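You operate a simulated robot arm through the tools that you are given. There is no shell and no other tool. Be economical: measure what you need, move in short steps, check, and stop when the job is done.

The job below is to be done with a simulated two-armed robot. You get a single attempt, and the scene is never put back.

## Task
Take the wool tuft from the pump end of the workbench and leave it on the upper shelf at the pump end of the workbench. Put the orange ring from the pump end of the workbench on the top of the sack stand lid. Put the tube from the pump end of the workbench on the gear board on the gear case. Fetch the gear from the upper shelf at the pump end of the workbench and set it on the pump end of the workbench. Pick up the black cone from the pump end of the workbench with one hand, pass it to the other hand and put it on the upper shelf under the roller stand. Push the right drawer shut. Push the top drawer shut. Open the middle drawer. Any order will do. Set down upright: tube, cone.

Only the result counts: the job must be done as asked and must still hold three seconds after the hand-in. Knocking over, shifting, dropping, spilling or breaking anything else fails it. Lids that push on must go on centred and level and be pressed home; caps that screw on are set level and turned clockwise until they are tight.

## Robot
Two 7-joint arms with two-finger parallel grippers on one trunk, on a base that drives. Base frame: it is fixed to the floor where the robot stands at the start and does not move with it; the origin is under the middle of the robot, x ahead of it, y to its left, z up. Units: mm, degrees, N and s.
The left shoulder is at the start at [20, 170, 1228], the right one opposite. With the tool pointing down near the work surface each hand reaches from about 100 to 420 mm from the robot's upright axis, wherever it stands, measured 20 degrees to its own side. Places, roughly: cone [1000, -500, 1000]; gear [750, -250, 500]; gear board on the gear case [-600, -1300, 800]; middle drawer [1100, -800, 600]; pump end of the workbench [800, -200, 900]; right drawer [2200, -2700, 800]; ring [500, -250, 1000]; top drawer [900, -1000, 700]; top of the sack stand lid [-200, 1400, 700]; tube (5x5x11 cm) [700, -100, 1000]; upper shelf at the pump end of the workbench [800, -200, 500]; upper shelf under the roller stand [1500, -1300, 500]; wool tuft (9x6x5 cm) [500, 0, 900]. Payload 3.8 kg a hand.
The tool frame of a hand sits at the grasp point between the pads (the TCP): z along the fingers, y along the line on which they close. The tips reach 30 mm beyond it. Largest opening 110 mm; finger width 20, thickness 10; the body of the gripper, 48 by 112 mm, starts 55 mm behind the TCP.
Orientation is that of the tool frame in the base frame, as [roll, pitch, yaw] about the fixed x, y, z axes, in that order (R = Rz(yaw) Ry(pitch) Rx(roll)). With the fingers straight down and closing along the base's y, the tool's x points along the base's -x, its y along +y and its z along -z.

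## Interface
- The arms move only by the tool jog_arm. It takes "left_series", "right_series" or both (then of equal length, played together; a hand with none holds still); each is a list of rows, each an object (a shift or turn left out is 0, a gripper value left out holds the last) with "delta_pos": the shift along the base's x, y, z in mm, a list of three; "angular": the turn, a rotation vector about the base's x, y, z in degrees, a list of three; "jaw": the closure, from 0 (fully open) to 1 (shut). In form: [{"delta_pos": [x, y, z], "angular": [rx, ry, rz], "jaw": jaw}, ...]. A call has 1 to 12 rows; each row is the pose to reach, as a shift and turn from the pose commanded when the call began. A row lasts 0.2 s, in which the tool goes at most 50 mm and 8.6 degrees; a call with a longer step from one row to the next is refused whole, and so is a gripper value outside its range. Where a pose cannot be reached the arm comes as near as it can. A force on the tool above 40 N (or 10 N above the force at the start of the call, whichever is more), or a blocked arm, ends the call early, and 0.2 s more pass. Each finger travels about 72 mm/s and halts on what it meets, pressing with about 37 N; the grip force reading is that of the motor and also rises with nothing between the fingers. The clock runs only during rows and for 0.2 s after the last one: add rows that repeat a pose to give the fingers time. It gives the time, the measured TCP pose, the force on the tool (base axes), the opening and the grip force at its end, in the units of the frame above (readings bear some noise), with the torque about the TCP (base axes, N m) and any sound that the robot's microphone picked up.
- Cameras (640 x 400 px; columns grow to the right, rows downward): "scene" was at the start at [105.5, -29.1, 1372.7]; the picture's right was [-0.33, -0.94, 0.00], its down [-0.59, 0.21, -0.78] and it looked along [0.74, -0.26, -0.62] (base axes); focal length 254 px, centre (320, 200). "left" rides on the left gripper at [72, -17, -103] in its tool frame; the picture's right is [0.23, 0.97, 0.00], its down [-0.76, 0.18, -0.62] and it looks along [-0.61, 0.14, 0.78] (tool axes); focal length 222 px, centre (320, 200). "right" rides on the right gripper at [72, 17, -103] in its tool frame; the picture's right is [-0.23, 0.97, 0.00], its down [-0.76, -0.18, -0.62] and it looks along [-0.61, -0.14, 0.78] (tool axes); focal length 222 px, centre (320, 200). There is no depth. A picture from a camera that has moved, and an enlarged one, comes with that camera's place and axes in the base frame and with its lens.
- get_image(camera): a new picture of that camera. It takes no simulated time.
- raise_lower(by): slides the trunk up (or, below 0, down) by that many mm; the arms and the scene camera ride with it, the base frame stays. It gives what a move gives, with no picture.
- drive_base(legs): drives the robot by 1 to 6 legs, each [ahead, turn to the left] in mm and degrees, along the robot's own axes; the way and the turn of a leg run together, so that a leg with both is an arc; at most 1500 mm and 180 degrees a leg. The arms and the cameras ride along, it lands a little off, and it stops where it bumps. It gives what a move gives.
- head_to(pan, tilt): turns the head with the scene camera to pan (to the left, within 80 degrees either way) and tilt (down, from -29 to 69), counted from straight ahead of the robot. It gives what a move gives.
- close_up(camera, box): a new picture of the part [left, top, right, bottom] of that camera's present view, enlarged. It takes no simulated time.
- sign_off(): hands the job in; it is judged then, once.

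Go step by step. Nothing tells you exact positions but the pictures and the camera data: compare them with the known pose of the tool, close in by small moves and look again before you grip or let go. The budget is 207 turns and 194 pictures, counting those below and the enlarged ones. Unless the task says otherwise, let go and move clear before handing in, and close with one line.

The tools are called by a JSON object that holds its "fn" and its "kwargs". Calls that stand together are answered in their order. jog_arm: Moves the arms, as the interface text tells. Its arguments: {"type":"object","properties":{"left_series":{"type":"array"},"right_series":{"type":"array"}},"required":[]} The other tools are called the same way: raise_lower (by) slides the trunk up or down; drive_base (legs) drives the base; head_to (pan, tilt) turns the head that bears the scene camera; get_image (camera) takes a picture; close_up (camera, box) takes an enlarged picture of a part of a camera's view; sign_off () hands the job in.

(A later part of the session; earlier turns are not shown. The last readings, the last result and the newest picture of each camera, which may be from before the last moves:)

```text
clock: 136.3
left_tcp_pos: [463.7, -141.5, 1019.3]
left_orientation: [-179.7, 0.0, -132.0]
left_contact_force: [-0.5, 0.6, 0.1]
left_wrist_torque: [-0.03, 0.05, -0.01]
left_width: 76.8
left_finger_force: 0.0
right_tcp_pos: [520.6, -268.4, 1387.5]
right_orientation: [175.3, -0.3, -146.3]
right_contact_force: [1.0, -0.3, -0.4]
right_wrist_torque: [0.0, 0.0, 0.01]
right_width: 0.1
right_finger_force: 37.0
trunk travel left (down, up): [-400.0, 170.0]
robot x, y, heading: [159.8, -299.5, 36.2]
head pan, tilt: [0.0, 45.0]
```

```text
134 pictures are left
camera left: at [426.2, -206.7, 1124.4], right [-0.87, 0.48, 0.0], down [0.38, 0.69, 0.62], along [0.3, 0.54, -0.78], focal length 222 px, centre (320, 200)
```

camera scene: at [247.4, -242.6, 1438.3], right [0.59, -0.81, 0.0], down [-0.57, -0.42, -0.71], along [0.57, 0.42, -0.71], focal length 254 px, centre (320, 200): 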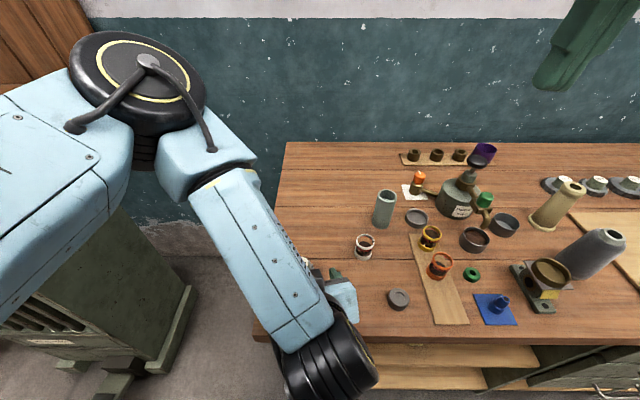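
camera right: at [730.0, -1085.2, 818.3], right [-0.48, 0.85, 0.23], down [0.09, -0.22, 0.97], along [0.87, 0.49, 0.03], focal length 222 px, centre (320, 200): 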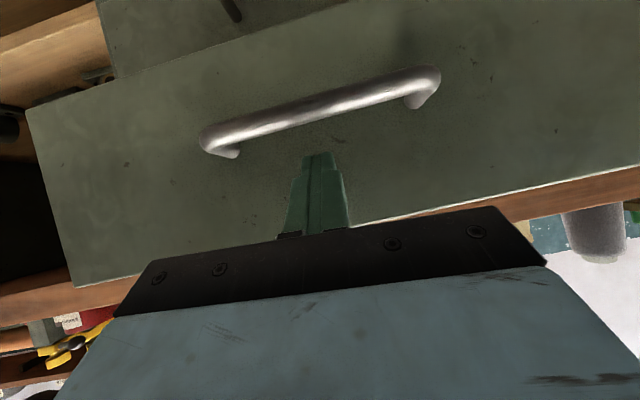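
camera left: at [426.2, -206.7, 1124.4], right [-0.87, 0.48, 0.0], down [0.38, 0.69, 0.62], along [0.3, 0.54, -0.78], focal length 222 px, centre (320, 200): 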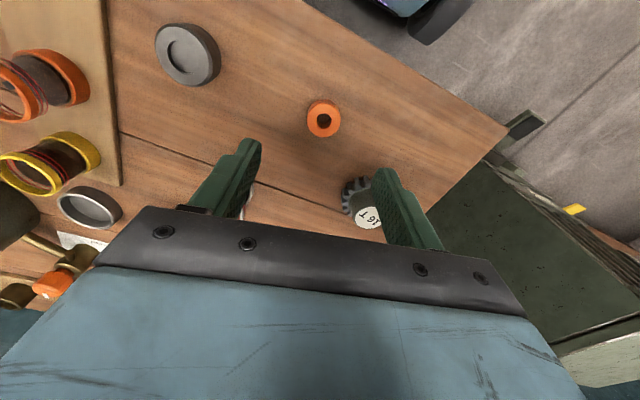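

{"fn": "jog_arm", "kwargs": {"left_series": [{"delta_pos": [-3, -1, -40]}, {"delta_pos": [-6, -2, -70]}]}}

{"fn": "get_image", "kwargs": {"camera": "left"}}

```text
clock: 136.9
left_tcp_pos: [456.1, -144.0, 948.3]
left_orientation: [-179.7, 0.0, -132.1]
left_contact_force: [0.5, -0.3, -0.5]
left_wrist_torque: [0.01, 0.01, -0.03]
left_width: 77.2
left_finger_force: 0.1
right_tcp_pos: [520.3, -268.8, 1388.2]
right_orientation: [175.2, -0.3, -146.3]
right_contact_force: [-0.1, 0.9, -0.4]
right_wrist_torque: [-0.01, -0.04, 0.01]
right_width: 0.0
right_finger_force: 37.0
trunk travel left (down, up): [-400.0, 170.0]
robot x, y, heading: [160.0, -305.0, 36.4]
head pan, tilt: [0.0, 45.0]
```

```text
133 pictures are left
camera left: at [420.1, -208.7, 1052.9], right [-0.87, 0.48, 0.0], down [0.38, 0.69, 0.62], along [0.3, 0.54, -0.78], focal length 222 px, centre (320, 200)
```

left: 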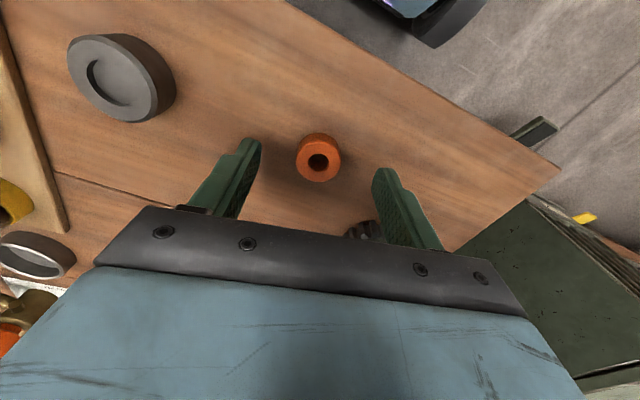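

{"fn": "jog_arm", "kwargs": {"left_series": [{"delta_pos": [0, 0, -8]}, {"delta_pos": [0, 0, -14]}, {"delta_pos": [0, 0, -14], "jaw": 0.5}, {"delta_pos": [0, 0, -14], "jaw": 0.7}, {"delta_pos": [0, 0, -14], "jaw": 0.9}, {"delta_pos": [0, 0, -14], "jaw": 0.9}, {"delta_pos": [0, 0, 30]}, {"delta_pos": [0, 0, 70]}, {"delta_pos": [0, 0, 110]}]}}

{"fn": "get_image", "kwargs": {"camera": "left"}}

```text
clock: 138.9
left_tcp_pos: [457.5, -142.6, 1058.0]
left_orientation: [-179.9, 0.0, -132.0]
left_contact_force: [-0.3, -0.3, -0.3]
left_wrist_torque: [0.0, -0.02, -0.02]
left_width: 31.8
left_finger_force: 37.2
right_tcp_pos: [520.5, -269.0, 1387.6]
right_orientation: [175.1, -0.3, -146.3]
right_contact_force: [-0.6, -0.2, 0.3]
right_wrist_torque: [0.03, 0.02, 0.01]
right_width: 0.0
right_finger_force: 36.5
trunk travel left (down, up): [-400.0, 170.0]
robot x, y, heading: [162.2, -300.4, 36.0]
head pan, tilt: [0.0, 45.0]
```

```text
132 pictures are left
camera left: at [420.6, -207.9, 1164.2], right [-0.87, 0.48, 0.0], down [0.38, 0.69, 0.62], along [0.3, 0.54, -0.78], focal length 222 px, centre (320, 200)
```

left: 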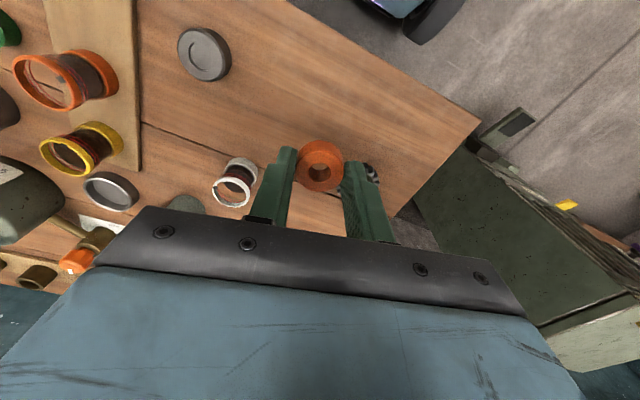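

Ring secured. Moving the left hand aside and bringing the right hand down, levelled and opened, for the tube.

{"fn": "jog_arm", "kwargs": {"left_series": [{"delta_pos": [-12, 16, 20]}, {"delta_pos": [-24, 32, 40]}, {"delta_pos": [-36, 48, 60]}, {"delta_pos": [-47, 65, 80]}], "right_series": [{"delta_pos": [0, 0, -45], "angular": [-4.2, -2.8, 0], "jaw": 0.25}, {"delta_pos": [0, 0, -90], "angular": [-4.2, -2.8, 0]}, {"delta_pos": [0, 0, -135], "angular": [-4.2, -2.8, 0]}, {"delta_pos": [0, 0, -170], "angular": [-4.2, -2.8, 0]}]}}

{"fn": "jog_arm", "kwargs": {"right_series": [{"delta_pos": [18, 22, -15], "angular": [4.2, -6.2, 0]}, {"delta_pos": [36, 44, -30], "angular": [8.3, -12.5, 0]}, {"delta_pos": [54, 66, -50], "angular": [12.5, -18.7, 0]}, {"delta_pos": [72, 84, -75], "angular": [16.7, -25, 0]}, {"delta_pos": [94, 96, -105], "angular": [20.8, -31.2, 0]}, {"delta_pos": [116, 108, -125], "angular": [25, -37.4, 0]}]}}

{"fn": "get_image", "kwargs": {"camera": "right"}}

{"fn": "get_image", "kwargs": {"camera": "scene"}}

```text
clock: 139.9
left_tcp_pos: [409.5, -78.8, 1140.1]
left_orientation: [-179.8, 0.0, -132.2]
left_contact_force: [0.3, 0.6, -0.2]
left_wrist_torque: [-0.01, 0.01, -0.01]
left_width: 31.6
left_finger_force: 36.7
right_tcp_pos: [519.7, -268.7, 1217.7]
right_orientation: [-179.7, -0.2, -146.4]
right_contact_force: [0.0, -0.1, 0.2]
right_wrist_torque: [0.02, 0.0, 0.01]
right_width: 82.7
right_finger_force: 0.0
trunk travel left (down, up): [-400.0, 170.0]
robot x, y, heading: [158.9, -302.7, 36.4]
head pan, tilt: [0.0, 45.0]
```

```text
clock: 141.3
left_tcp_pos: [409.7, -79.0, 1137.3]
left_orientation: [-179.8, 0.0, -132.2]
left_contact_force: [0.0, 0.5, -0.4]
left_wrist_torque: [-0.04, -0.03, 0.0]
left_width: 31.7
left_finger_force: 36.8
right_tcp_pos: [635.6, -159.6, 1091.4]
right_orientation: [-179.8, 44.7, -146.4]
right_contact_force: [0.2, 0.3, -0.1]
right_wrist_torque: [-0.01, 0.01, -0.01]
right_width: 82.6
right_finger_force: 0.1
trunk travel left (down, up): [-400.0, 170.0]
robot x, y, heading: [164.5, -303.0, 36.3]
head pan, tilt: [0.0, 45.0]
```

```text
131 pictures are left
camera right: at [522.7, -213.4, 1113.6], right [-0.4, 0.9, 0.16], down [0.18, -0.09, 0.98], along [0.9, 0.42, -0.13], focal length 222 px, centre (320, 200)
```

right: 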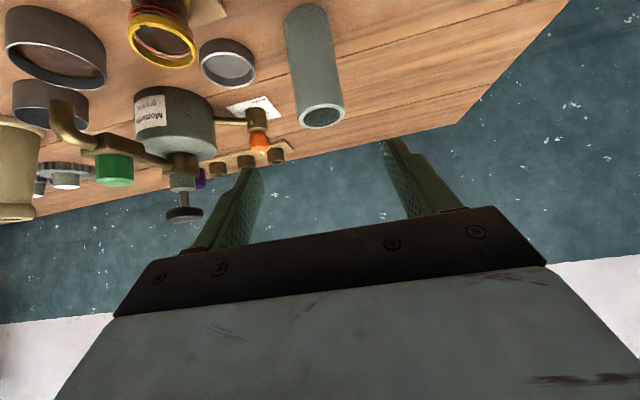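

```text
130 pictures are left
camera scene: at [248.0, -242.5, 1438.2], right [0.59, -0.81, 0.0], down [-0.57, -0.42, -0.71], along [0.57, 0.42, -0.71], focal length 254 px, centre (320, 200)
```

scene: 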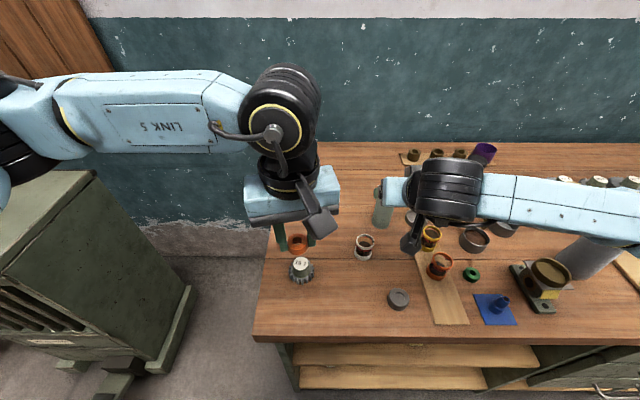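

Tube measured at ≈[697,-118], aligned with the hand. Closing in.

{"fn": "jog_arm", "kwargs": {"right_series": [{"delta_pos": [15, 10, -28]}, {"delta_pos": [30, 21, -56]}, {"delta_pos": [46, 32, -84]}]}}

{"fn": "get_image", "kwargs": {"camera": "right"}}

```text
clock: 142.1
left_tcp_pos: [410.0, -77.7, 1137.2]
left_orientation: [-179.8, 0.0, -132.1]
left_contact_force: [-0.4, 0.4, -0.5]
left_wrist_torque: [0.03, 0.02, 0.01]
left_width: 31.6
left_finger_force: 36.8
right_tcp_pos: [681.0, -127.2, 1008.1]
right_orientation: [-179.7, 44.8, -146.3]
right_contact_force: [-0.2, 1.3, 0.2]
right_wrist_torque: [0.01, -0.01, -0.01]
right_width: 82.4
right_finger_force: 0.2
trunk travel left (down, up): [-400.0, 170.0]
robot x, y, heading: [158.1, -302.0, 35.9]
head pan, tilt: [0.0, 45.0]
```

```text
129 pictures are left
camera right: at [568.8, -181.6, 1030.6], right [-0.4, 0.9, 0.16], down [0.18, -0.09, 0.98], along [0.9, 0.42, -0.13], focal length 222 px, centre (320, 200)
```

right: 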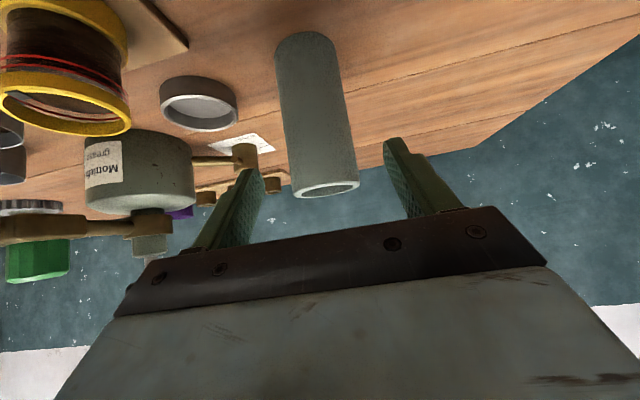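

{"fn": "jog_arm", "kwargs": {"right_series": [{"delta_pos": [9, 6, -17]}, {"delta_pos": [17, 12, -33]}, {"delta_pos": [17, 12, -33], "jaw": 0.45}, {"delta_pos": [17, 12, -33], "jaw": 0.6}, {"delta_pos": [17, 12, -33], "jaw": 0.75}, {"delta_pos": [17, 12, -33], "jaw": 0.75}]}}

{"fn": "get_image", "kwargs": {"camera": "right"}}

```text
clock: 143.5
left_tcp_pos: [409.4, -78.2, 1137.9]
left_orientation: [-179.8, 0.0, -132.0]
left_contact_force: [0.4, -0.2, -1.1]
left_wrist_torque: [0.02, -0.02, -0.02]
left_width: 31.8
left_finger_force: 36.6
right_tcp_pos: [698.9, -115.0, 975.5]
right_orientation: [-179.8, 44.7, -146.3]
right_contact_force: [-0.2, -0.4, 0.6]
right_wrist_torque: [0.01, -0.02, 0.01]
right_width: 46.5
right_finger_force: 36.5
trunk travel left (down, up): [-400.0, 170.0]
robot x, y, heading: [161.1, -305.1, 36.3]
head pan, tilt: [0.0, 45.0]
```

```text
128 pictures are left
camera right: at [585.5, -169.6, 998.2], right [-0.4, 0.9, 0.16], down [0.18, -0.09, 0.98], along [0.9, 0.42, -0.13], focal length 222 px, centre (320, 200)
```

right: 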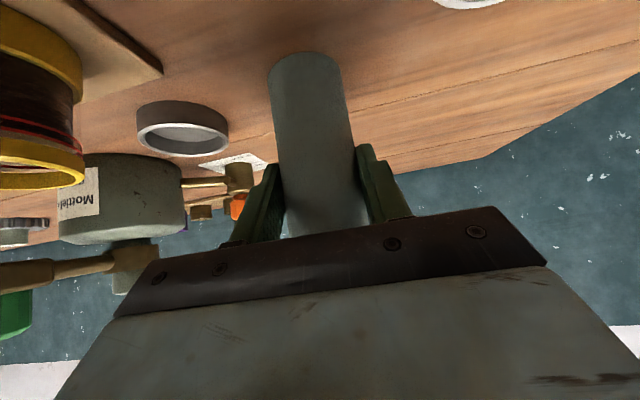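

Tube gripped with TCP ≈75 mm above its base. Lifting and backing away.

{"fn": "jog_arm", "kwargs": {"right_series": [{"delta_pos": [0, 0, 25]}, {"delta_pos": [0, 0, 65]}, {"delta_pos": [0, 0, 105]}, {"delta_pos": [0, 0, 140]}, {"delta_pos": [-30, -22, 150]}, {"delta_pos": [-65, -47, 150]}]}}

{"fn": "get_image", "kwargs": {"camera": "right"}}

{"fn": "drive_base", "kwargs": {"legs": [[-300, 0]]}}

{"fn": "head_to", "kwargs": {"pan": -75, "tilt": 25}}

{"fn": "get_image", "kwargs": {"camera": "scene"}}

```text
clock: 144.9
left_tcp_pos: [409.7, -79.9, 1138.0]
left_orientation: [-179.9, -0.1, -132.0]
left_contact_force: [0.4, 0.4, -1.1]
left_wrist_torque: [-0.02, 0.01, 0.01]
left_width: 31.6
left_finger_force: 37.4
right_tcp_pos: [634.6, -162.9, 1126.2]
right_orientation: [-179.8, 44.6, -146.5]
right_contact_force: [-0.4, 0.1, -1.6]
right_wrist_torque: [-0.02, 0.03, 0.0]
right_width: 46.4
right_finger_force: 37.0
trunk travel left (down, up): [-400.0, 170.0]
robot x, y, heading: [159.1, -301.7, 36.0]
head pan, tilt: [0.0, 45.0]
```

```text
127 pictures are left
camera right: at [521.6, -216.7, 1148.6], right [-0.4, 0.9, 0.16], down [0.18, -0.09, 0.98], along [0.9, 0.42, -0.13], focal length 222 px, centre (320, 200)
```

right: 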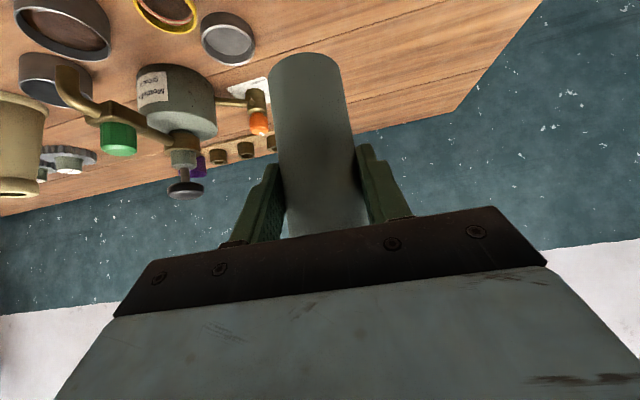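

```text
clock: 147.0
left_tcp_pos: [163.0, -259.1, 1138.7]
left_orientation: [-179.8, 0.0, -132.1]
left_contact_force: [-0.3, 0.2, -1.0]
left_wrist_torque: [0.01, -0.03, 0.03]
left_width: 31.9
left_finger_force: 36.5
right_tcp_pos: [388.1, -343.3, 1127.0]
right_orientation: [-179.7, 44.8, -146.4]
right_contact_force: [-0.5, 0.3, 0.2]
right_wrist_torque: [-0.02, 0.01, 0.01]
right_width: 46.6
right_finger_force: 37.3
trunk travel left (down, up): [-400.0, 170.0]
robot x, y, heading: [-84.4, -483.6, 36.2]
head pan, tilt: [0.0, 45.0]
```

```text
clock: 148.4
left_tcp_pos: [163.9, -259.2, 1138.6]
left_orientation: [-179.8, 0.0, -132.1]
left_contact_force: [-0.1, 0.6, -0.6]
left_wrist_torque: [-0.02, 0.02, 0.01]
left_width: 31.7
left_finger_force: 37.3
right_tcp_pos: [389.1, -342.3, 1125.0]
right_orientation: [-179.7, 44.7, -146.3]
right_contact_force: [-0.1, 0.1, -0.8]
right_wrist_torque: [0.01, 0.01, 0.01]
right_width: 46.6
right_finger_force: 37.1
trunk travel left (down, up): [-400.0, 170.0]
robot x, y, heading: [-83.8, -482.8, 36.1]
head pan, tilt: [-75.0, 25.0]
```

```text
126 pictures are left
camera scene: at [7.3, -528.6, 1468.8], right [-0.63, -0.78, 0.0], down [-0.33, 0.27, -0.91], along [0.71, -0.57, -0.42], focal length 254 px, centre (320, 200)
```

scene: 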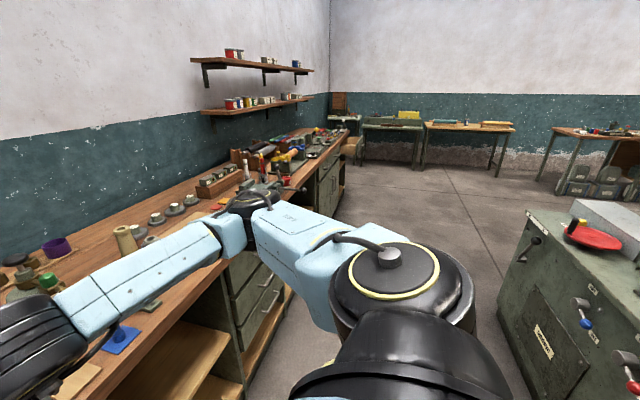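

Heading for the gear case opposite: turning and moving along the aisle.

{"fn": "drive_base", "kwargs": {"legs": [[0, -90], [420, 0], [0, -90]]}}

{"fn": "head_to", "kwargs": {"pan": 0, "tilt": 40}}

{"fn": "get_image", "kwargs": {"camera": "scene"}}

```text
clock: 158.7
left_tcp_pos: [-107.3, -1047.9, 1138.4]
left_orientation: [-179.9, 0.1, 46.3]
left_contact_force: [-0.1, 0.5, -0.5]
left_wrist_torque: [-0.02, -0.01, 0.01]
left_width: 31.5
left_finger_force: 36.9
right_tcp_pos: [-329.2, -957.1, 1125.3]
right_orientation: [-179.8, 44.6, 32.0]
right_contact_force: [0.5, -0.4, -0.6]
right_wrist_torque: [0.01, 0.01, 0.0]
right_width: 46.5
right_finger_force: 36.6
trunk travel left (down, up): [-400.0, 170.0]
robot x, y, heading: [151.5, -831.4, -145.5]
head pan, tilt: [-75.0, 25.0]
```

```text
clock: 160.2
left_tcp_pos: [-106.9, -1048.8, 1139.3]
left_orientation: [-179.8, 0.0, 46.3]
left_contact_force: [0.2, 0.2, -0.3]
left_wrist_torque: [0.01, 0.0, 0.01]
left_width: 31.4
left_finger_force: 36.9
right_tcp_pos: [-329.2, -958.0, 1125.9]
right_orientation: [-179.7, 44.8, 32.0]
right_contact_force: [-0.1, 0.1, -1.2]
right_wrist_torque: [-0.01, 0.01, 0.01]
right_width: 46.3
right_finger_force: 37.7
trunk travel left (down, up): [-400.0, 170.0]
robot x, y, heading: [145.0, -830.8, -145.5]
head pan, tilt: [0.0, 40.0]
```

```text
125 pictures are left
camera scene: at [64.0, -892.0, 1445.5], right [-0.57, 0.82, 0.0], down [0.53, 0.36, -0.77], along [-0.63, -0.43, -0.64], focal length 254 px, centre (320, 200)
```

scene: 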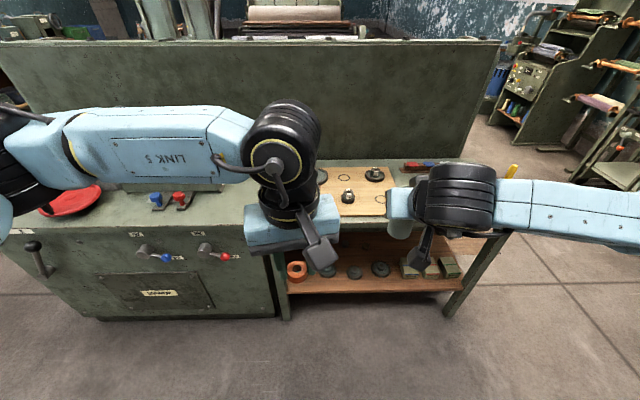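

The gear board is on that bench behind my hands. Moving the left hand aside for a clear view.

{"fn": "jog_arm", "kwargs": {"left_series": [{"delta_pos": [25, -36, 20]}, {"delta_pos": [50, -72, 40]}, {"delta_pos": [75, -108, 60]}, {"delta_pos": [100, -145, 80]}]}}

{"fn": "get_image", "kwargs": {"camera": "scene"}}

{"fn": "get_image", "kwargs": {"camera": "right"}}

```text
clock: 161.2
left_tcp_pos: [-5.7, -1195.0, 1220.9]
left_orientation: [-179.7, 0.0, 46.2]
left_contact_force: [-0.3, -0.3, -1.0]
left_wrist_torque: [0.01, 0.03, 0.01]
left_width: 31.4
left_finger_force: 36.9
right_tcp_pos: [-328.3, -958.4, 1127.0]
right_orientation: [-179.7, 44.7, 32.2]
right_contact_force: [0.1, -0.5, -0.4]
right_wrist_torque: [0.02, -0.04, 0.02]
right_width: 46.4
right_finger_force: 36.7
trunk travel left (down, up): [-400.0, 170.0]
robot x, y, heading: [148.5, -831.0, -145.8]
head pan, tilt: [0.0, 40.0]
```

```text
124 pictures are left
camera scene: at [65.1, -892.6, 1445.6], right [-0.57, 0.82, 0.0], down [0.53, 0.36, -0.77], along [-0.63, -0.43, -0.64], focal length 254 px, centre (320, 200)
```

scene: 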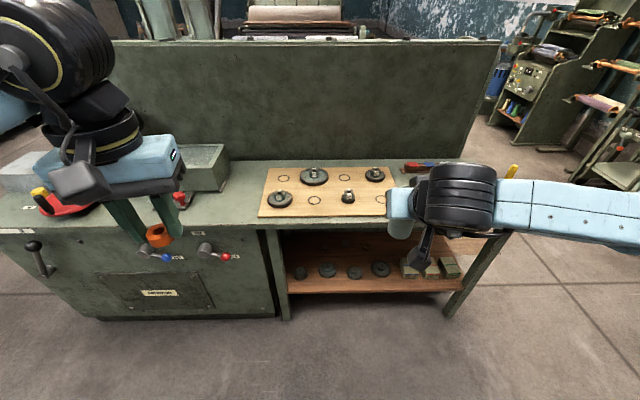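

```text
123 pictures are left
camera right: at [-213.9, -906.3, 1148.7], right [0.38, -0.91, 0.16], down [-0.18, 0.09, 0.98], along [-0.91, -0.4, -0.13], focal length 222 px, centre (320, 200)
```

right: 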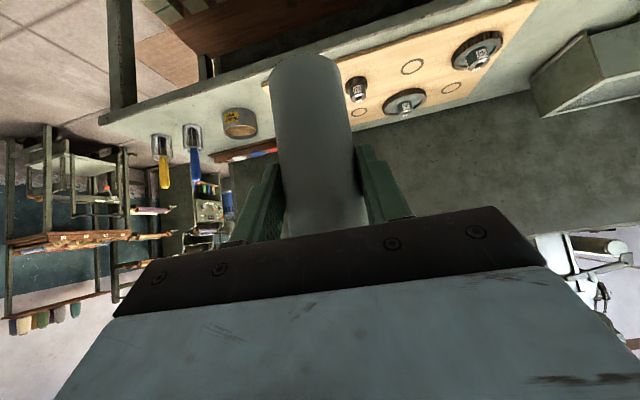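

{"fn": "close_up", "kwargs": {"camera": "scene", "box": [240, 140, 440, 265]}}

```text
3.20 times, centred on (340, 202) of scene
camera zoom: at [65.1, -892.6, 1445.6], right [-0.57, 0.82, 0.0], down [0.53, 0.36, -0.77], along [-0.63, -0.43, -0.64], focal length 811 px, centre (256, 192)
```

zoom: 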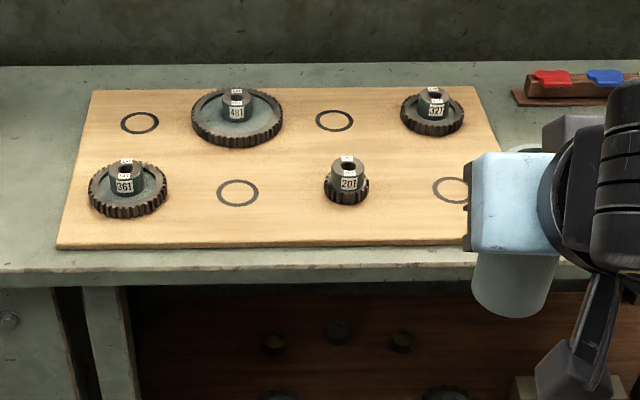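

Board top ≈ z 810; the free front-right outline is at about [-701,-1124]. Turning slightly right and driving up toward it, then checking.

{"fn": "drive_base", "kwargs": {"legs": [[0, -4.8], [340, 0]]}}

{"fn": "raise_lower", "kwargs": {"by": -130}}

{"fn": "get_image", "kwargs": {"camera": "scene"}}

{"fn": "get_image", "kwargs": {"camera": "right"}}

```text
clock: 163.9
left_tcp_pos: [-330.7, -1351.6, 1220.9]
left_orientation: [-179.8, 0.0, 42.0]
left_contact_force: [0.3, 0.3, -0.5]
left_wrist_torque: [0.02, 0.06, 0.0]
left_width: 31.7
left_finger_force: 37.2
right_tcp_pos: [-632.8, -1091.4, 1123.9]
right_orientation: [-179.9, 44.7, 27.6]
right_contact_force: [-0.4, 0.2, -0.7]
right_wrist_torque: [-0.03, 0.02, -0.01]
right_width: 46.3
right_finger_force: 37.1
trunk travel left (down, up): [-400.0, 170.0]
robot x, y, heading: [-148.2, -1002.3, -149.9]
head pan, tilt: [0.0, 40.0]
```

```text
clock: 165.5
left_tcp_pos: [-329.0, -1351.6, 1090.1]
left_orientation: [-179.8, 0.0, 41.9]
left_contact_force: [-0.3, 0.1, -0.8]
left_wrist_torque: [0.02, 0.0, 0.01]
left_width: 31.6
left_finger_force: 37.2
right_tcp_pos: [-631.8, -1091.5, 994.8]
right_orientation: [-179.8, 44.8, 27.6]
right_contact_force: [0.4, -0.1, -0.8]
right_wrist_torque: [-0.01, 0.03, -0.03]
right_width: 46.4
right_finger_force: 37.0
trunk travel left (down, up): [-270.0, 300.0]
robot x, y, heading: [-145.5, -998.6, -150.1]
head pan, tilt: [0.0, 40.0]
```

```text
121 pictures are left
camera scene: at [-234.9, -1055.0, 1315.6], right [-0.5, 0.86, 0.0], down [0.56, 0.32, -0.77], along [-0.66, -0.38, -0.64], focal length 254 px, centre (320, 200)
```

scene: 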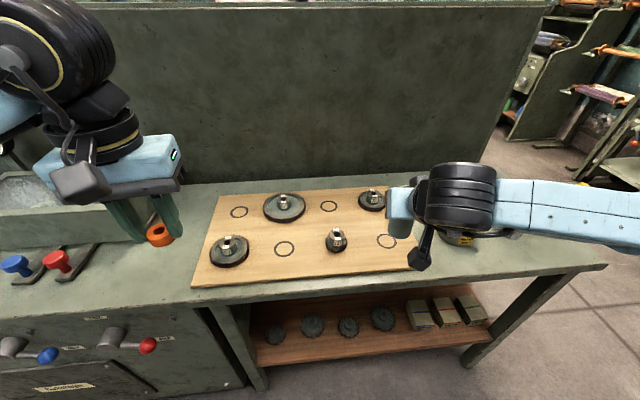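

```text
120 pictures are left
camera right: at [-514.0, -1047.7, 1018.6], right [0.31, -0.94, 0.16], down [-0.17, 0.11, 0.98], along [-0.94, -0.33, -0.13], focal length 222 px, centre (320, 200)
```

right: 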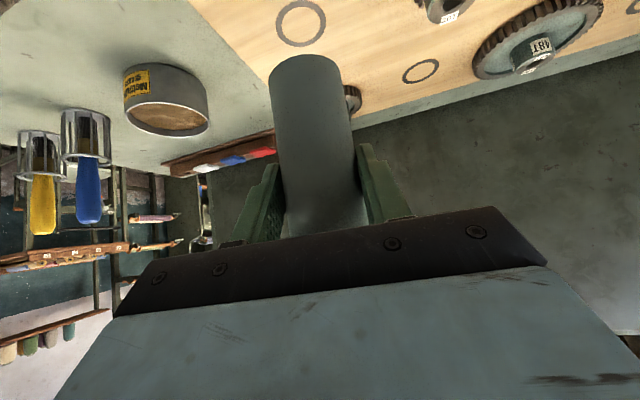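

{"fn": "jog_arm", "kwargs": {"right_series": [{"delta_pos": [-35, -16, -15]}, {"delta_pos": [-69, -32, -40]}, {"delta_pos": [-69, -32, -75]}, {"delta_pos": [-69, -32, -95]}]}}

{"fn": "get_image", "kwargs": {"camera": "scene"}}

{"fn": "get_image", "kwargs": {"camera": "right"}}

```text
clock: 166.5
left_tcp_pos: [-329.4, -1352.1, 1089.1]
left_orientation: [-179.8, 0.1, 41.9]
left_contact_force: [-0.2, 0.1, -0.9]
left_wrist_torque: [-0.04, 0.02, 0.0]
left_width: 31.8
left_finger_force: 37.3
right_tcp_pos: [-701.8, -1123.8, 900.2]
right_orientation: [-179.8, 44.7, 27.7]
right_contact_force: [-0.1, -0.2, -0.7]
right_wrist_torque: [0.05, 0.0, 0.01]
right_width: 46.6
right_finger_force: 36.8
trunk travel left (down, up): [-270.0, 300.0]
robot x, y, heading: [-145.5, -1002.4, -149.9]
head pan, tilt: [0.0, 40.0]
```

```text
119 pictures are left
camera scene: at [-235.1, -1055.2, 1315.5], right [-0.5, 0.86, 0.0], down [0.56, 0.32, -0.77], along [-0.66, -0.38, -0.64], focal length 254 px, centre (320, 200)
```

scene: 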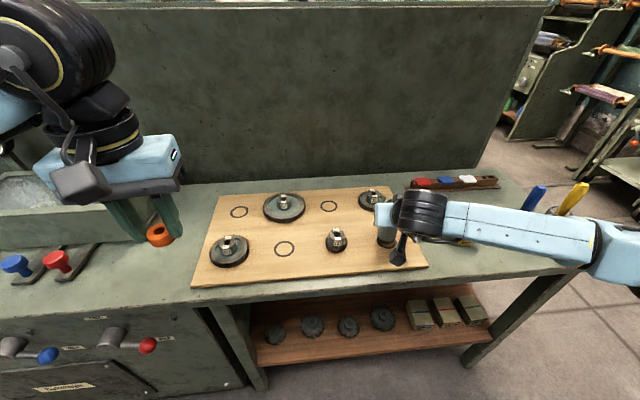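

```text
118 pictures are left
camera right: at [-583.1, -1080.9, 922.0], right [0.31, -0.94, 0.16], down [-0.17, 0.11, 0.98], along [-0.94, -0.33, -0.13], focal length 222 px, centre (320, 200)
```

right: 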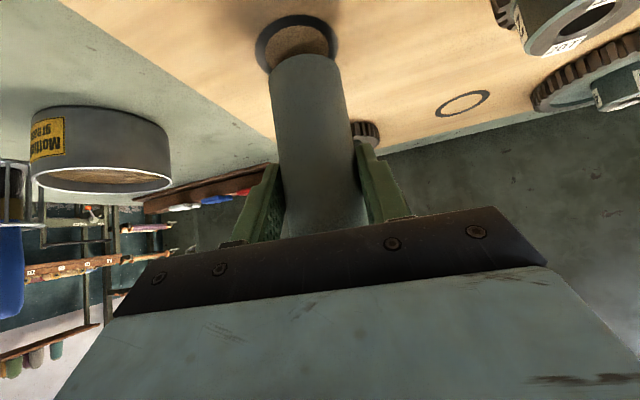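

{"fn": "jog_arm", "kwargs": {"right_series": [{"delta_pos": [0, 0, -6]}, {"delta_pos": [0, 0, -11]}, {"delta_pos": [0, 0, -14]}, {"delta_pos": [0, 0, -17]}, {"delta_pos": [0, 0, -20]}]}}

{"fn": "get_image", "kwargs": {"camera": "right"}}

```text
clock: 167.7
left_tcp_pos: [-327.3, -1349.7, 1091.6]
left_orientation: [-179.8, 0.1, 42.0]
left_contact_force: [-0.3, -0.4, -0.9]
left_wrist_torque: [0.06, 0.01, -0.01]
left_width: 31.5
left_finger_force: 36.7
right_tcp_pos: [-701.3, -1122.5, 887.7]
right_orientation: [-179.9, 45.4, 27.5]
right_contact_force: [2.0, 4.6, 29.9]
right_wrist_torque: [0.21, -0.05, -0.11]
right_width: 46.7
right_finger_force: 37.1
trunk travel left (down, up): [-270.0, 300.0]
robot x, y, heading: [-145.4, -1001.8, -149.9]
head pan, tilt: [0.0, 40.0]
```

```text
117 pictures are left
camera right: at [-583.2, -1080.4, 907.9], right [0.31, -0.94, 0.16], down [-0.16, 0.12, 0.98], along [-0.94, -0.33, -0.12], focal length 222 px, centre (320, 200)
```

right: 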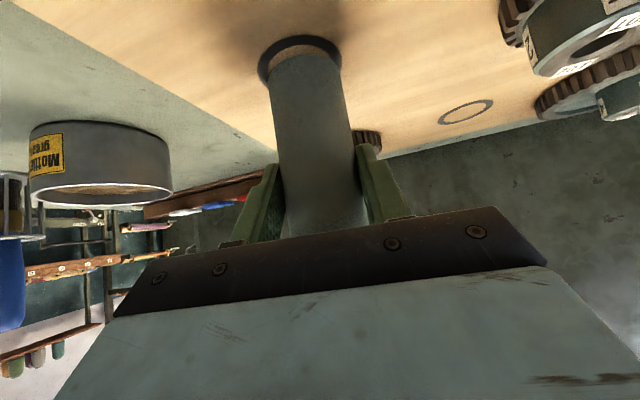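

Tube is standing on the board. Relieving the press, releasing and backing out.

{"fn": "jog_arm", "kwargs": {"right_series": [{"delta_pos": [0, 0, 6]}, {"delta_pos": [0, 0, 6], "jaw": 0.45}, {"delta_pos": [0, 0, 6], "jaw": 0.25}, {"delta_pos": [0, 0, 6], "jaw": 0.25}, {"delta_pos": [12, 6, 20]}, {"delta_pos": [36, 19, 47]}, {"delta_pos": [66, 35, 80]}, {"delta_pos": [95, 50, 112]}]}}

{"fn": "get_image", "kwargs": {"camera": "right"}}

{"fn": "get_image", "kwargs": {"camera": "scene"}}

```text
clock: 169.5
left_tcp_pos: [-328.6, -1350.8, 1089.7]
left_orientation: [-179.8, 0.0, 41.9]
left_contact_force: [0.0, -0.8, -0.2]
left_wrist_torque: [0.01, 0.05, 0.0]
left_width: 31.3
left_finger_force: 37.1
right_tcp_pos: [-606.6, -1071.6, 994.4]
right_orientation: [-179.8, 44.8, 27.6]
right_contact_force: [0.3, 1.3, -0.6]
right_wrist_torque: [-0.02, -0.01, 0.0]
right_width: 82.5
right_finger_force: 0.0
trunk travel left (down, up): [-270.0, 300.0]
robot x, y, heading: [-145.9, -1001.8, -149.9]
head pan, tilt: [0.0, 40.0]
```

```text
116 pictures are left
camera right: at [-488.9, -1029.3, 1017.3], right [0.31, -0.94, 0.16], down [-0.17, 0.11, 0.98], along [-0.94, -0.33, -0.13], focal length 222 px, centre (320, 200)
```

right: 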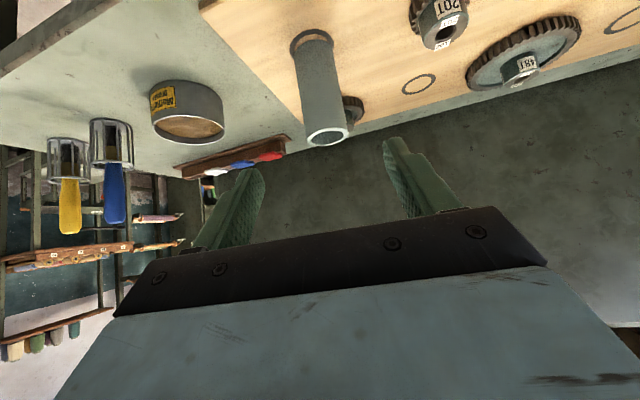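

```text
115 pictures are left
camera scene: at [-234.5, -1055.0, 1315.6], right [-0.5, 0.86, 0.0], down [0.56, 0.32, -0.77], along [-0.66, -0.38, -0.64], focal length 254 px, centre (320, 200)
```

scene: 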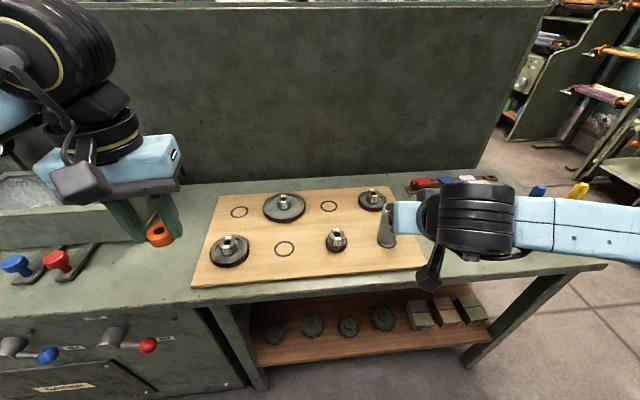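

Tube stands on the board. Now carrying the ring toward the sack stand: backing off, turning and driving up the aisle.

{"fn": "drive_base", "kwargs": {"legs": [[-280, 0], [0, -110], [850, 0]]}}

{"fn": "head_to", "kwargs": {"pan": 0, "tilt": 30}}

{"fn": "get_image", "kwargs": {"camera": "scene"}}

```text
clock: 180.2
left_tcp_pos: [-323.6, 267.3, 1090.4]
left_orientation: [-179.8, -0.1, -67.3]
left_contact_force: [0.8, 0.1, 0.0]
left_wrist_torque: [-0.03, 0.02, 0.0]
left_width: 31.6
left_finger_force: 37.1
right_tcp_pos: [31.7, 437.2, 992.7]
right_orientation: [-179.9, 44.8, -81.7]
right_contact_force: [0.1, 0.2, 0.5]
right_wrist_torque: [0.0, 0.0, -0.01]
right_width: 82.5
right_finger_force: 0.0
trunk travel left (down, up): [-270.0, 300.0]
robot x, y, heading: [-54.2, -23.3, 101.0]
head pan, tilt: [0.0, 40.0]
```

```text
clock: 180.9
left_tcp_pos: [-324.2, 266.7, 1090.6]
left_orientation: [-179.9, 0.0, -67.4]
left_contact_force: [-0.5, 0.2, -0.3]
left_wrist_torque: [0.02, 0.02, 0.0]
left_width: 31.5
left_finger_force: 37.3
right_tcp_pos: [29.9, 436.8, 995.0]
right_orientation: [-179.9, 44.7, -81.7]
right_contact_force: [-0.1, 0.4, 0.6]
right_wrist_torque: [0.03, 0.02, 0.01]
right_width: 82.7
right_finger_force: 0.1
trunk travel left (down, up): [-270.0, 300.0]
robot x, y, heading: [-51.6, -21.0, 101.1]
head pan, tilt: [0.0, 30.0]
```

```text
114 pictures are left
camera scene: at [-70.9, 87.4, 1330.8], right [0.98, 0.19, 0.0], down [0.09, -0.49, -0.87], along [-0.16, 0.85, -0.5], focal length 254 px, centre (320, 200)
```

scene: 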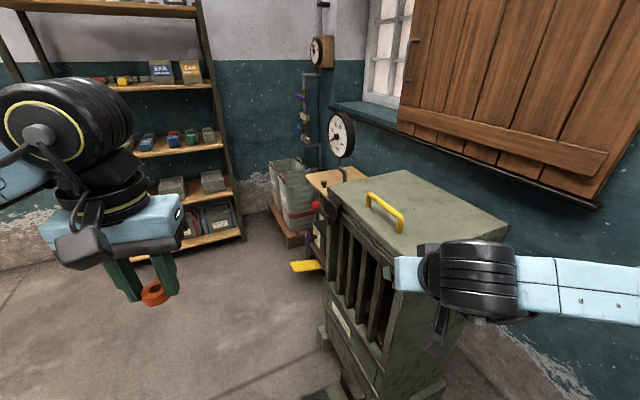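

{"fn": "close_up", "kwargs": {"camera": "scene", "box": [250, 100, 450, 225]}}

{"fn": "close_up", "kwargs": {"camera": "scene", "box": [300, 170, 540, 320]}}

```text
3.20 times, centred on (350, 162) of scene
camera zoom: at [-70.9, 87.4, 1330.8], right [0.98, 0.19, 0.0], down [0.09, -0.49, -0.87], along [-0.16, 0.85, -0.5], focal length 811 px, centre (224, 320)
```

zoom: 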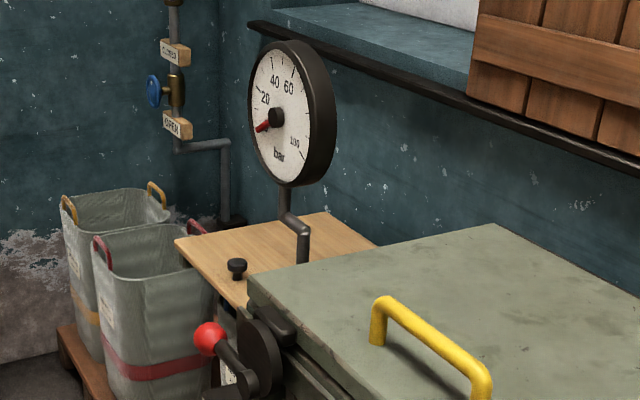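

```text
2.67 times, centred on (420, 245) of scene
camera zoom: at [-70.9, 87.4, 1330.8], right [0.98, 0.19, 0.0], down [0.09, -0.49, -0.87], along [-0.16, 0.85, -0.5], focal length 676 px, centre (53, 80)
```

zoom: 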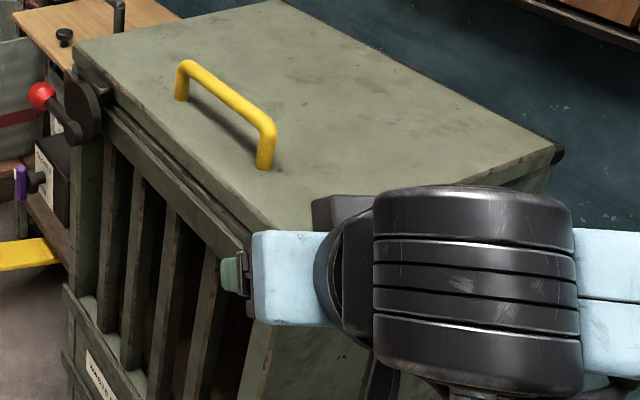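

The wooden lid with a small black knob behind the press matches the sack stand position (~[-230,1400,700]). Driving around the press's left side for a closer look.

{"fn": "drive_base", "kwargs": {"legs": [[0, 19], [620, 0], [0, -45]]}}

{"fn": "get_image", "kwargs": {"camera": "scene"}}

```text
clock: 184.1
left_tcp_pos: [-540.8, 411.1, 1090.6]
left_orientation: [-179.7, 0.2, -48.9]
left_contact_force: [0.8, -2.4, -0.6]
left_wrist_torque: [0.08, 0.05, 0.0]
left_width: 31.7
left_finger_force: 36.9
right_tcp_pos: [-257.8, 686.5, 996.6]
right_orientation: [-179.8, 45.0, -63.5]
right_contact_force: [0.4, -0.1, 0.9]
right_wrist_torque: [0.02, 0.01, -0.01]
right_width: 82.6
right_finger_force: 0.1
trunk travel left (down, up): [-270.0, 300.0]
robot x, y, heading: [-192.8, 222.3, 119.0]
head pan, tilt: [0.0, 30.0]
stopped in leg 2: the robot was blocked; the commanded pose is now the measured one
```

```text
111 pictures are left
camera scene: at [-243.3, 318.7, 1331.2], right [0.87, 0.49, 0.0], down [0.24, -0.43, -0.87], along [-0.42, 0.76, -0.5], focal length 254 px, centre (320, 200)
```

scene: 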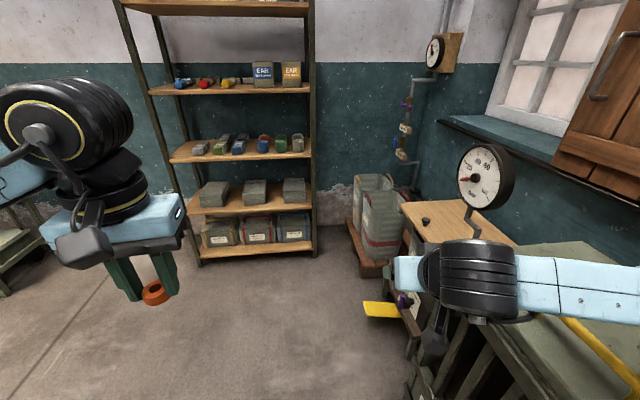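

Likely my right elbow met the press. Backing off slightly and raising the trunk so the arms pass above it.

{"fn": "drive_base", "kwargs": {"legs": [[-80, 0]]}}

{"fn": "raise_lower", "kwargs": {"by": 250}}

{"fn": "head_to", "kwargs": {"pan": -30, "tilt": 45}}

{"fn": "get_image", "kwargs": {"camera": "scene"}}

```text
clock: 185.1
left_tcp_pos: [-502.6, 346.0, 1091.7]
left_orientation: [-179.7, 0.1, -48.9]
left_contact_force: [-0.4, -0.9, -0.4]
left_wrist_torque: [-0.01, 0.02, -0.04]
left_width: 31.6
left_finger_force: 37.3
right_tcp_pos: [-219.8, 620.4, 995.3]
right_orientation: [-180.0, 45.1, -63.4]
right_contact_force: [0.6, -0.3, 0.2]
right_wrist_torque: [0.01, -0.01, 0.0]
right_width: 82.3
right_finger_force: 0.1
trunk travel left (down, up): [-270.0, 300.0]
robot x, y, heading: [-156.0, 155.5, 119.3]
head pan, tilt: [0.0, 30.0]
```

```text
clock: 187.7
left_tcp_pos: [-505.1, 347.0, 1341.6]
left_orientation: [-179.6, 0.0, -48.9]
left_contact_force: [-0.5, -0.5, -0.3]
left_wrist_torque: [0.04, 0.01, 0.03]
left_width: 31.0
left_finger_force: 37.1
right_tcp_pos: [-221.3, 620.8, 1244.8]
right_orientation: [-179.8, 44.9, -63.4]
right_contact_force: [0.8, -0.5, 0.4]
right_wrist_torque: [0.01, 0.0, -0.01]
right_width: 82.5
right_finger_force: 0.1
trunk travel left (down, up): [-520.0, 50.0]
robot x, y, heading: [-152.9, 160.0, 119.4]
head pan, tilt: [0.0, 30.0]
```

```text
clock: 188.7
left_tcp_pos: [-504.0, 346.0, 1341.6]
left_orientation: [-179.7, 0.0, -48.9]
left_contact_force: [0.0, 0.4, -0.2]
left_wrist_torque: [-0.01, 0.02, 0.01]
left_width: 31.3
left_finger_force: 36.9
right_tcp_pos: [-221.1, 621.7, 1245.8]
right_orientation: [-179.9, 44.9, -63.5]
right_contact_force: [-0.2, 0.3, 0.2]
right_wrist_torque: [0.0, 0.02, 0.0]
right_width: 82.4
right_finger_force: 0.0
trunk travel left (down, up): [-520.0, 50.0]
robot x, y, heading: [-156.3, 157.8, 119.6]
head pan, tilt: [-30.0, 45.0]
```

```text
110 pictures are left
camera scene: at [-162.3, 257.1, 1558.3], right [1.0, -0.01, 0.0], down [-0.01, -0.71, -0.71], along [0.01, 0.71, -0.71], focal length 254 px, centre (320, 200)
```

scene: 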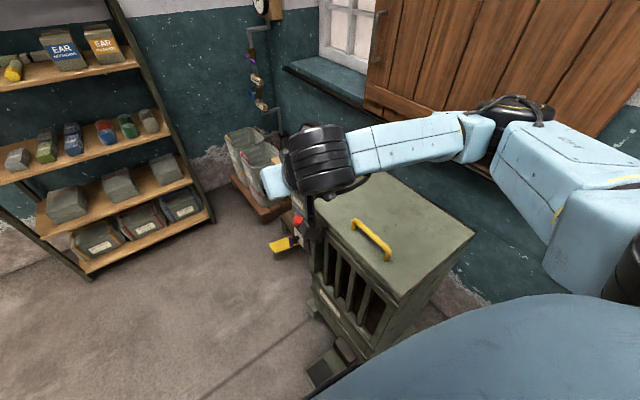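

The press is tall (lid ~930) and the sack stand's wooden lid is at z≈695, knob near [-283,1325]. I'll bring the left hand inward and drive to a clear stance left of the pedal, then face the lid.

{"fn": "jog_arm", "kwargs": {"left_series": [{"delta_pos": [23, 26, 0]}, {"delta_pos": [46, 52, 0]}, {"delta_pos": [69, 78, 0]}, {"delta_pos": [91, 103, 0]}]}}

{"fn": "drive_base", "kwargs": {"legs": [[500, 0]]}}

{"fn": "head_to", "kwargs": {"pan": -40, "tilt": 40}}

{"fn": "get_image", "kwargs": {"camera": "scene"}}

```text
clock: 189.7
left_tcp_pos: [-412.9, 451.6, 1341.0]
left_orientation: [-179.9, 0.1, -48.9]
left_contact_force: [0.4, 0.9, -2.1]
left_wrist_torque: [-0.01, 0.05, -0.01]
left_width: 31.2
left_finger_force: 36.8
right_tcp_pos: [-220.0, 623.2, 1244.2]
right_orientation: [-180.0, 44.9, -63.5]
right_contact_force: [0.2, -0.1, 0.5]
right_wrist_torque: [0.01, -0.02, 0.02]
right_width: 82.4
right_finger_force: 0.1
trunk travel left (down, up): [-520.0, 50.0]
robot x, y, heading: [-153.8, 157.9, 119.3]
head pan, tilt: [-30.0, 45.0]
```

```text
clock: 191.0
left_tcp_pos: [-453.9, 522.6, 1340.0]
left_orientation: [-179.7, -0.1, -49.1]
left_contact_force: [-0.1, -1.2, -1.5]
left_wrist_torque: [-0.05, 0.01, -0.03]
left_width: 31.2
left_finger_force: 36.9
right_tcp_pos: [-259.4, 692.0, 1244.2]
right_orientation: [-179.9, 44.7, -63.7]
right_contact_force: [0.4, 0.1, -0.7]
right_wrist_torque: [-0.02, 0.0, 0.0]
right_width: 82.4
right_finger_force: 0.1
trunk travel left (down, up): [-520.0, 50.0]
robot x, y, heading: [-192.8, 226.5, 118.8]
head pan, tilt: [-30.0, 45.0]
stopped in leg 1: the robot was blocked; the commanded pose is now the measured one
```

```text
clock: 191.7
left_tcp_pos: [-451.6, 516.6, 1342.8]
left_orientation: [-179.7, 0.2, -49.0]
left_contact_force: [0.2, 1.3, -0.3]
left_wrist_torque: [0.01, 0.04, 0.03]
left_width: 31.3
left_finger_force: 37.1
right_tcp_pos: [-257.4, 687.1, 1246.8]
right_orientation: [-179.9, 45.1, -63.6]
right_contact_force: [0.3, 0.9, 0.5]
right_wrist_torque: [0.01, -0.02, 0.02]
right_width: 82.3
right_finger_force: 0.0
trunk travel left (down, up): [-520.0, 50.0]
robot x, y, heading: [-194.2, 230.3, 118.9]
head pan, tilt: [-40.0, 40.0]
```

```text
109 pictures are left
camera scene: at [-184.7, 325.5, 1565.6], right [0.98, -0.19, 0.0], down [-0.12, -0.63, -0.77], along [0.14, 0.75, -0.64], focal length 254 px, centre (320, 200)
```

scene: 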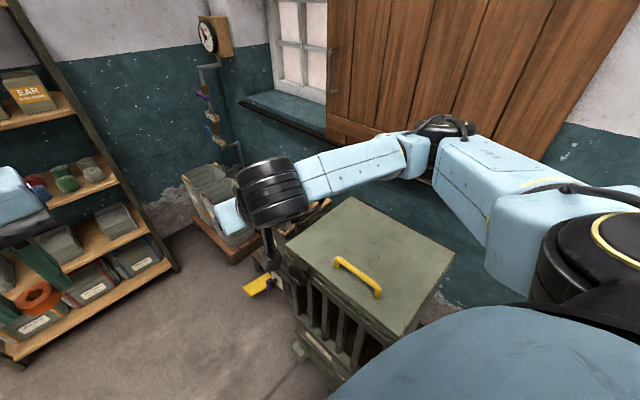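

The base itself is bumping the press's floor pedal. Backing off and swinging wider to the left.

{"fn": "drive_base", "kwargs": {"legs": [[-110, 0], [0, 31], [420, 0], [0, -46], [780, 0]]}}

{"fn": "get_image", "kwargs": {"camera": "scene"}}

```text
clock: 194.6
left_tcp_pos: [-509.6, 249.9, 1342.0]
left_orientation: [-179.6, 0.3, -18.3]
left_contact_force: [0.5, -0.2, 0.3]
left_wrist_torque: [-0.01, 0.0, -0.02]
left_width: 31.2
left_finger_force: 36.6
right_tcp_pos: [-430.5, 496.4, 1246.6]
right_orientation: [-179.9, 44.9, -33.0]
right_contact_force: [-0.1, -0.9, 0.0]
right_wrist_torque: [0.02, -0.01, -0.03]
right_width: 82.5
right_finger_force: 0.0
trunk travel left (down, up): [-520.0, 50.0]
robot x, y, heading: [-139.3, 130.4, 149.8]
head pan, tilt: [-40.0, 40.0]
stopped in leg 2: the robot was blocked; the commanded pose is now the measured one
```

```text
108 pictures are left
camera scene: at [-183.3, 220.2, 1565.6], right [0.94, 0.34, 0.0], down [0.22, -0.6, -0.77], along [-0.26, 0.72, -0.64], focal length 254 px, centre (320, 200)
```

scene: 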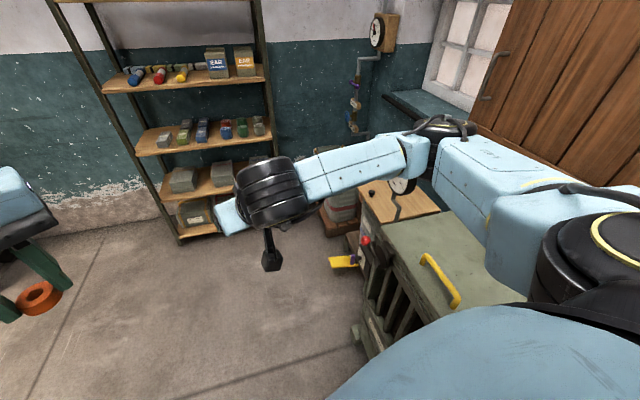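

My square base's corner touched the floor pedal. Backing off and taking a wider path along the left.

{"fn": "drive_base", "kwargs": {"legs": [[-70, 0], [0, 15], [510, 0], [0, -49], [700, 0], [0, -56]]}}

{"fn": "head_to", "kwargs": {"pan": 0, "tilt": 40}}

{"fn": "get_image", "kwargs": {"camera": "scene"}}

```text
clock: 207.2
left_tcp_pos: [-749.4, 1218.5, 1342.4]
left_orientation: [-179.7, 0.1, -108.5]
left_contact_force: [0.6, 0.1, -0.9]
left_wrist_torque: [-0.01, 0.0, 0.0]
left_width: 31.3
left_finger_force: 37.2
right_tcp_pos: [-502.2, 1138.6, 1245.5]
right_orientation: [-179.9, 45.1, -123.2]
right_contact_force: [-0.9, -0.9, -0.7]
right_wrist_torque: [0.02, -0.02, 0.06]
right_width: 82.4
right_finger_force: 0.2
trunk travel left (down, up): [-520.0, 50.0]
robot x, y, heading: [-870.2, 846.6, 59.5]
head pan, tilt: [-40.0, 40.0]
```

```text
clock: 208.3
left_tcp_pos: [-747.6, 1218.8, 1341.9]
left_orientation: [-179.8, 0.1, -108.6]
left_contact_force: [-0.3, -0.1, -1.0]
left_wrist_torque: [-0.05, -0.01, 0.03]
left_width: 30.8
left_finger_force: 37.1
right_tcp_pos: [-501.8, 1138.3, 1245.3]
right_orientation: [180.0, 45.0, -123.1]
right_contact_force: [0.2, -0.7, 0.0]
right_wrist_torque: [0.04, 0.01, 0.01]
right_width: 82.4
right_finger_force: 0.1
trunk travel left (down, up): [-520.0, 50.0]
robot x, y, heading: [-871.1, 849.6, 59.5]
head pan, tilt: [0.0, 40.0]
```

```text
107 pictures are left
camera scene: at [-812.7, 939.3, 1565.5], right [0.86, -0.51, 0.0], down [-0.33, -0.55, -0.77], along [0.39, 0.66, -0.64], focal length 254 px, centre (320, 200)
```

scene: 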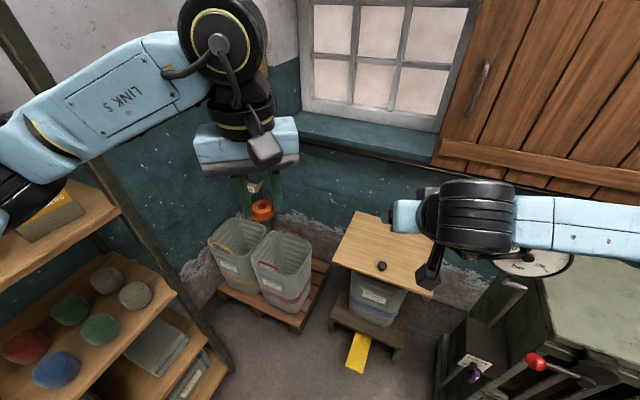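

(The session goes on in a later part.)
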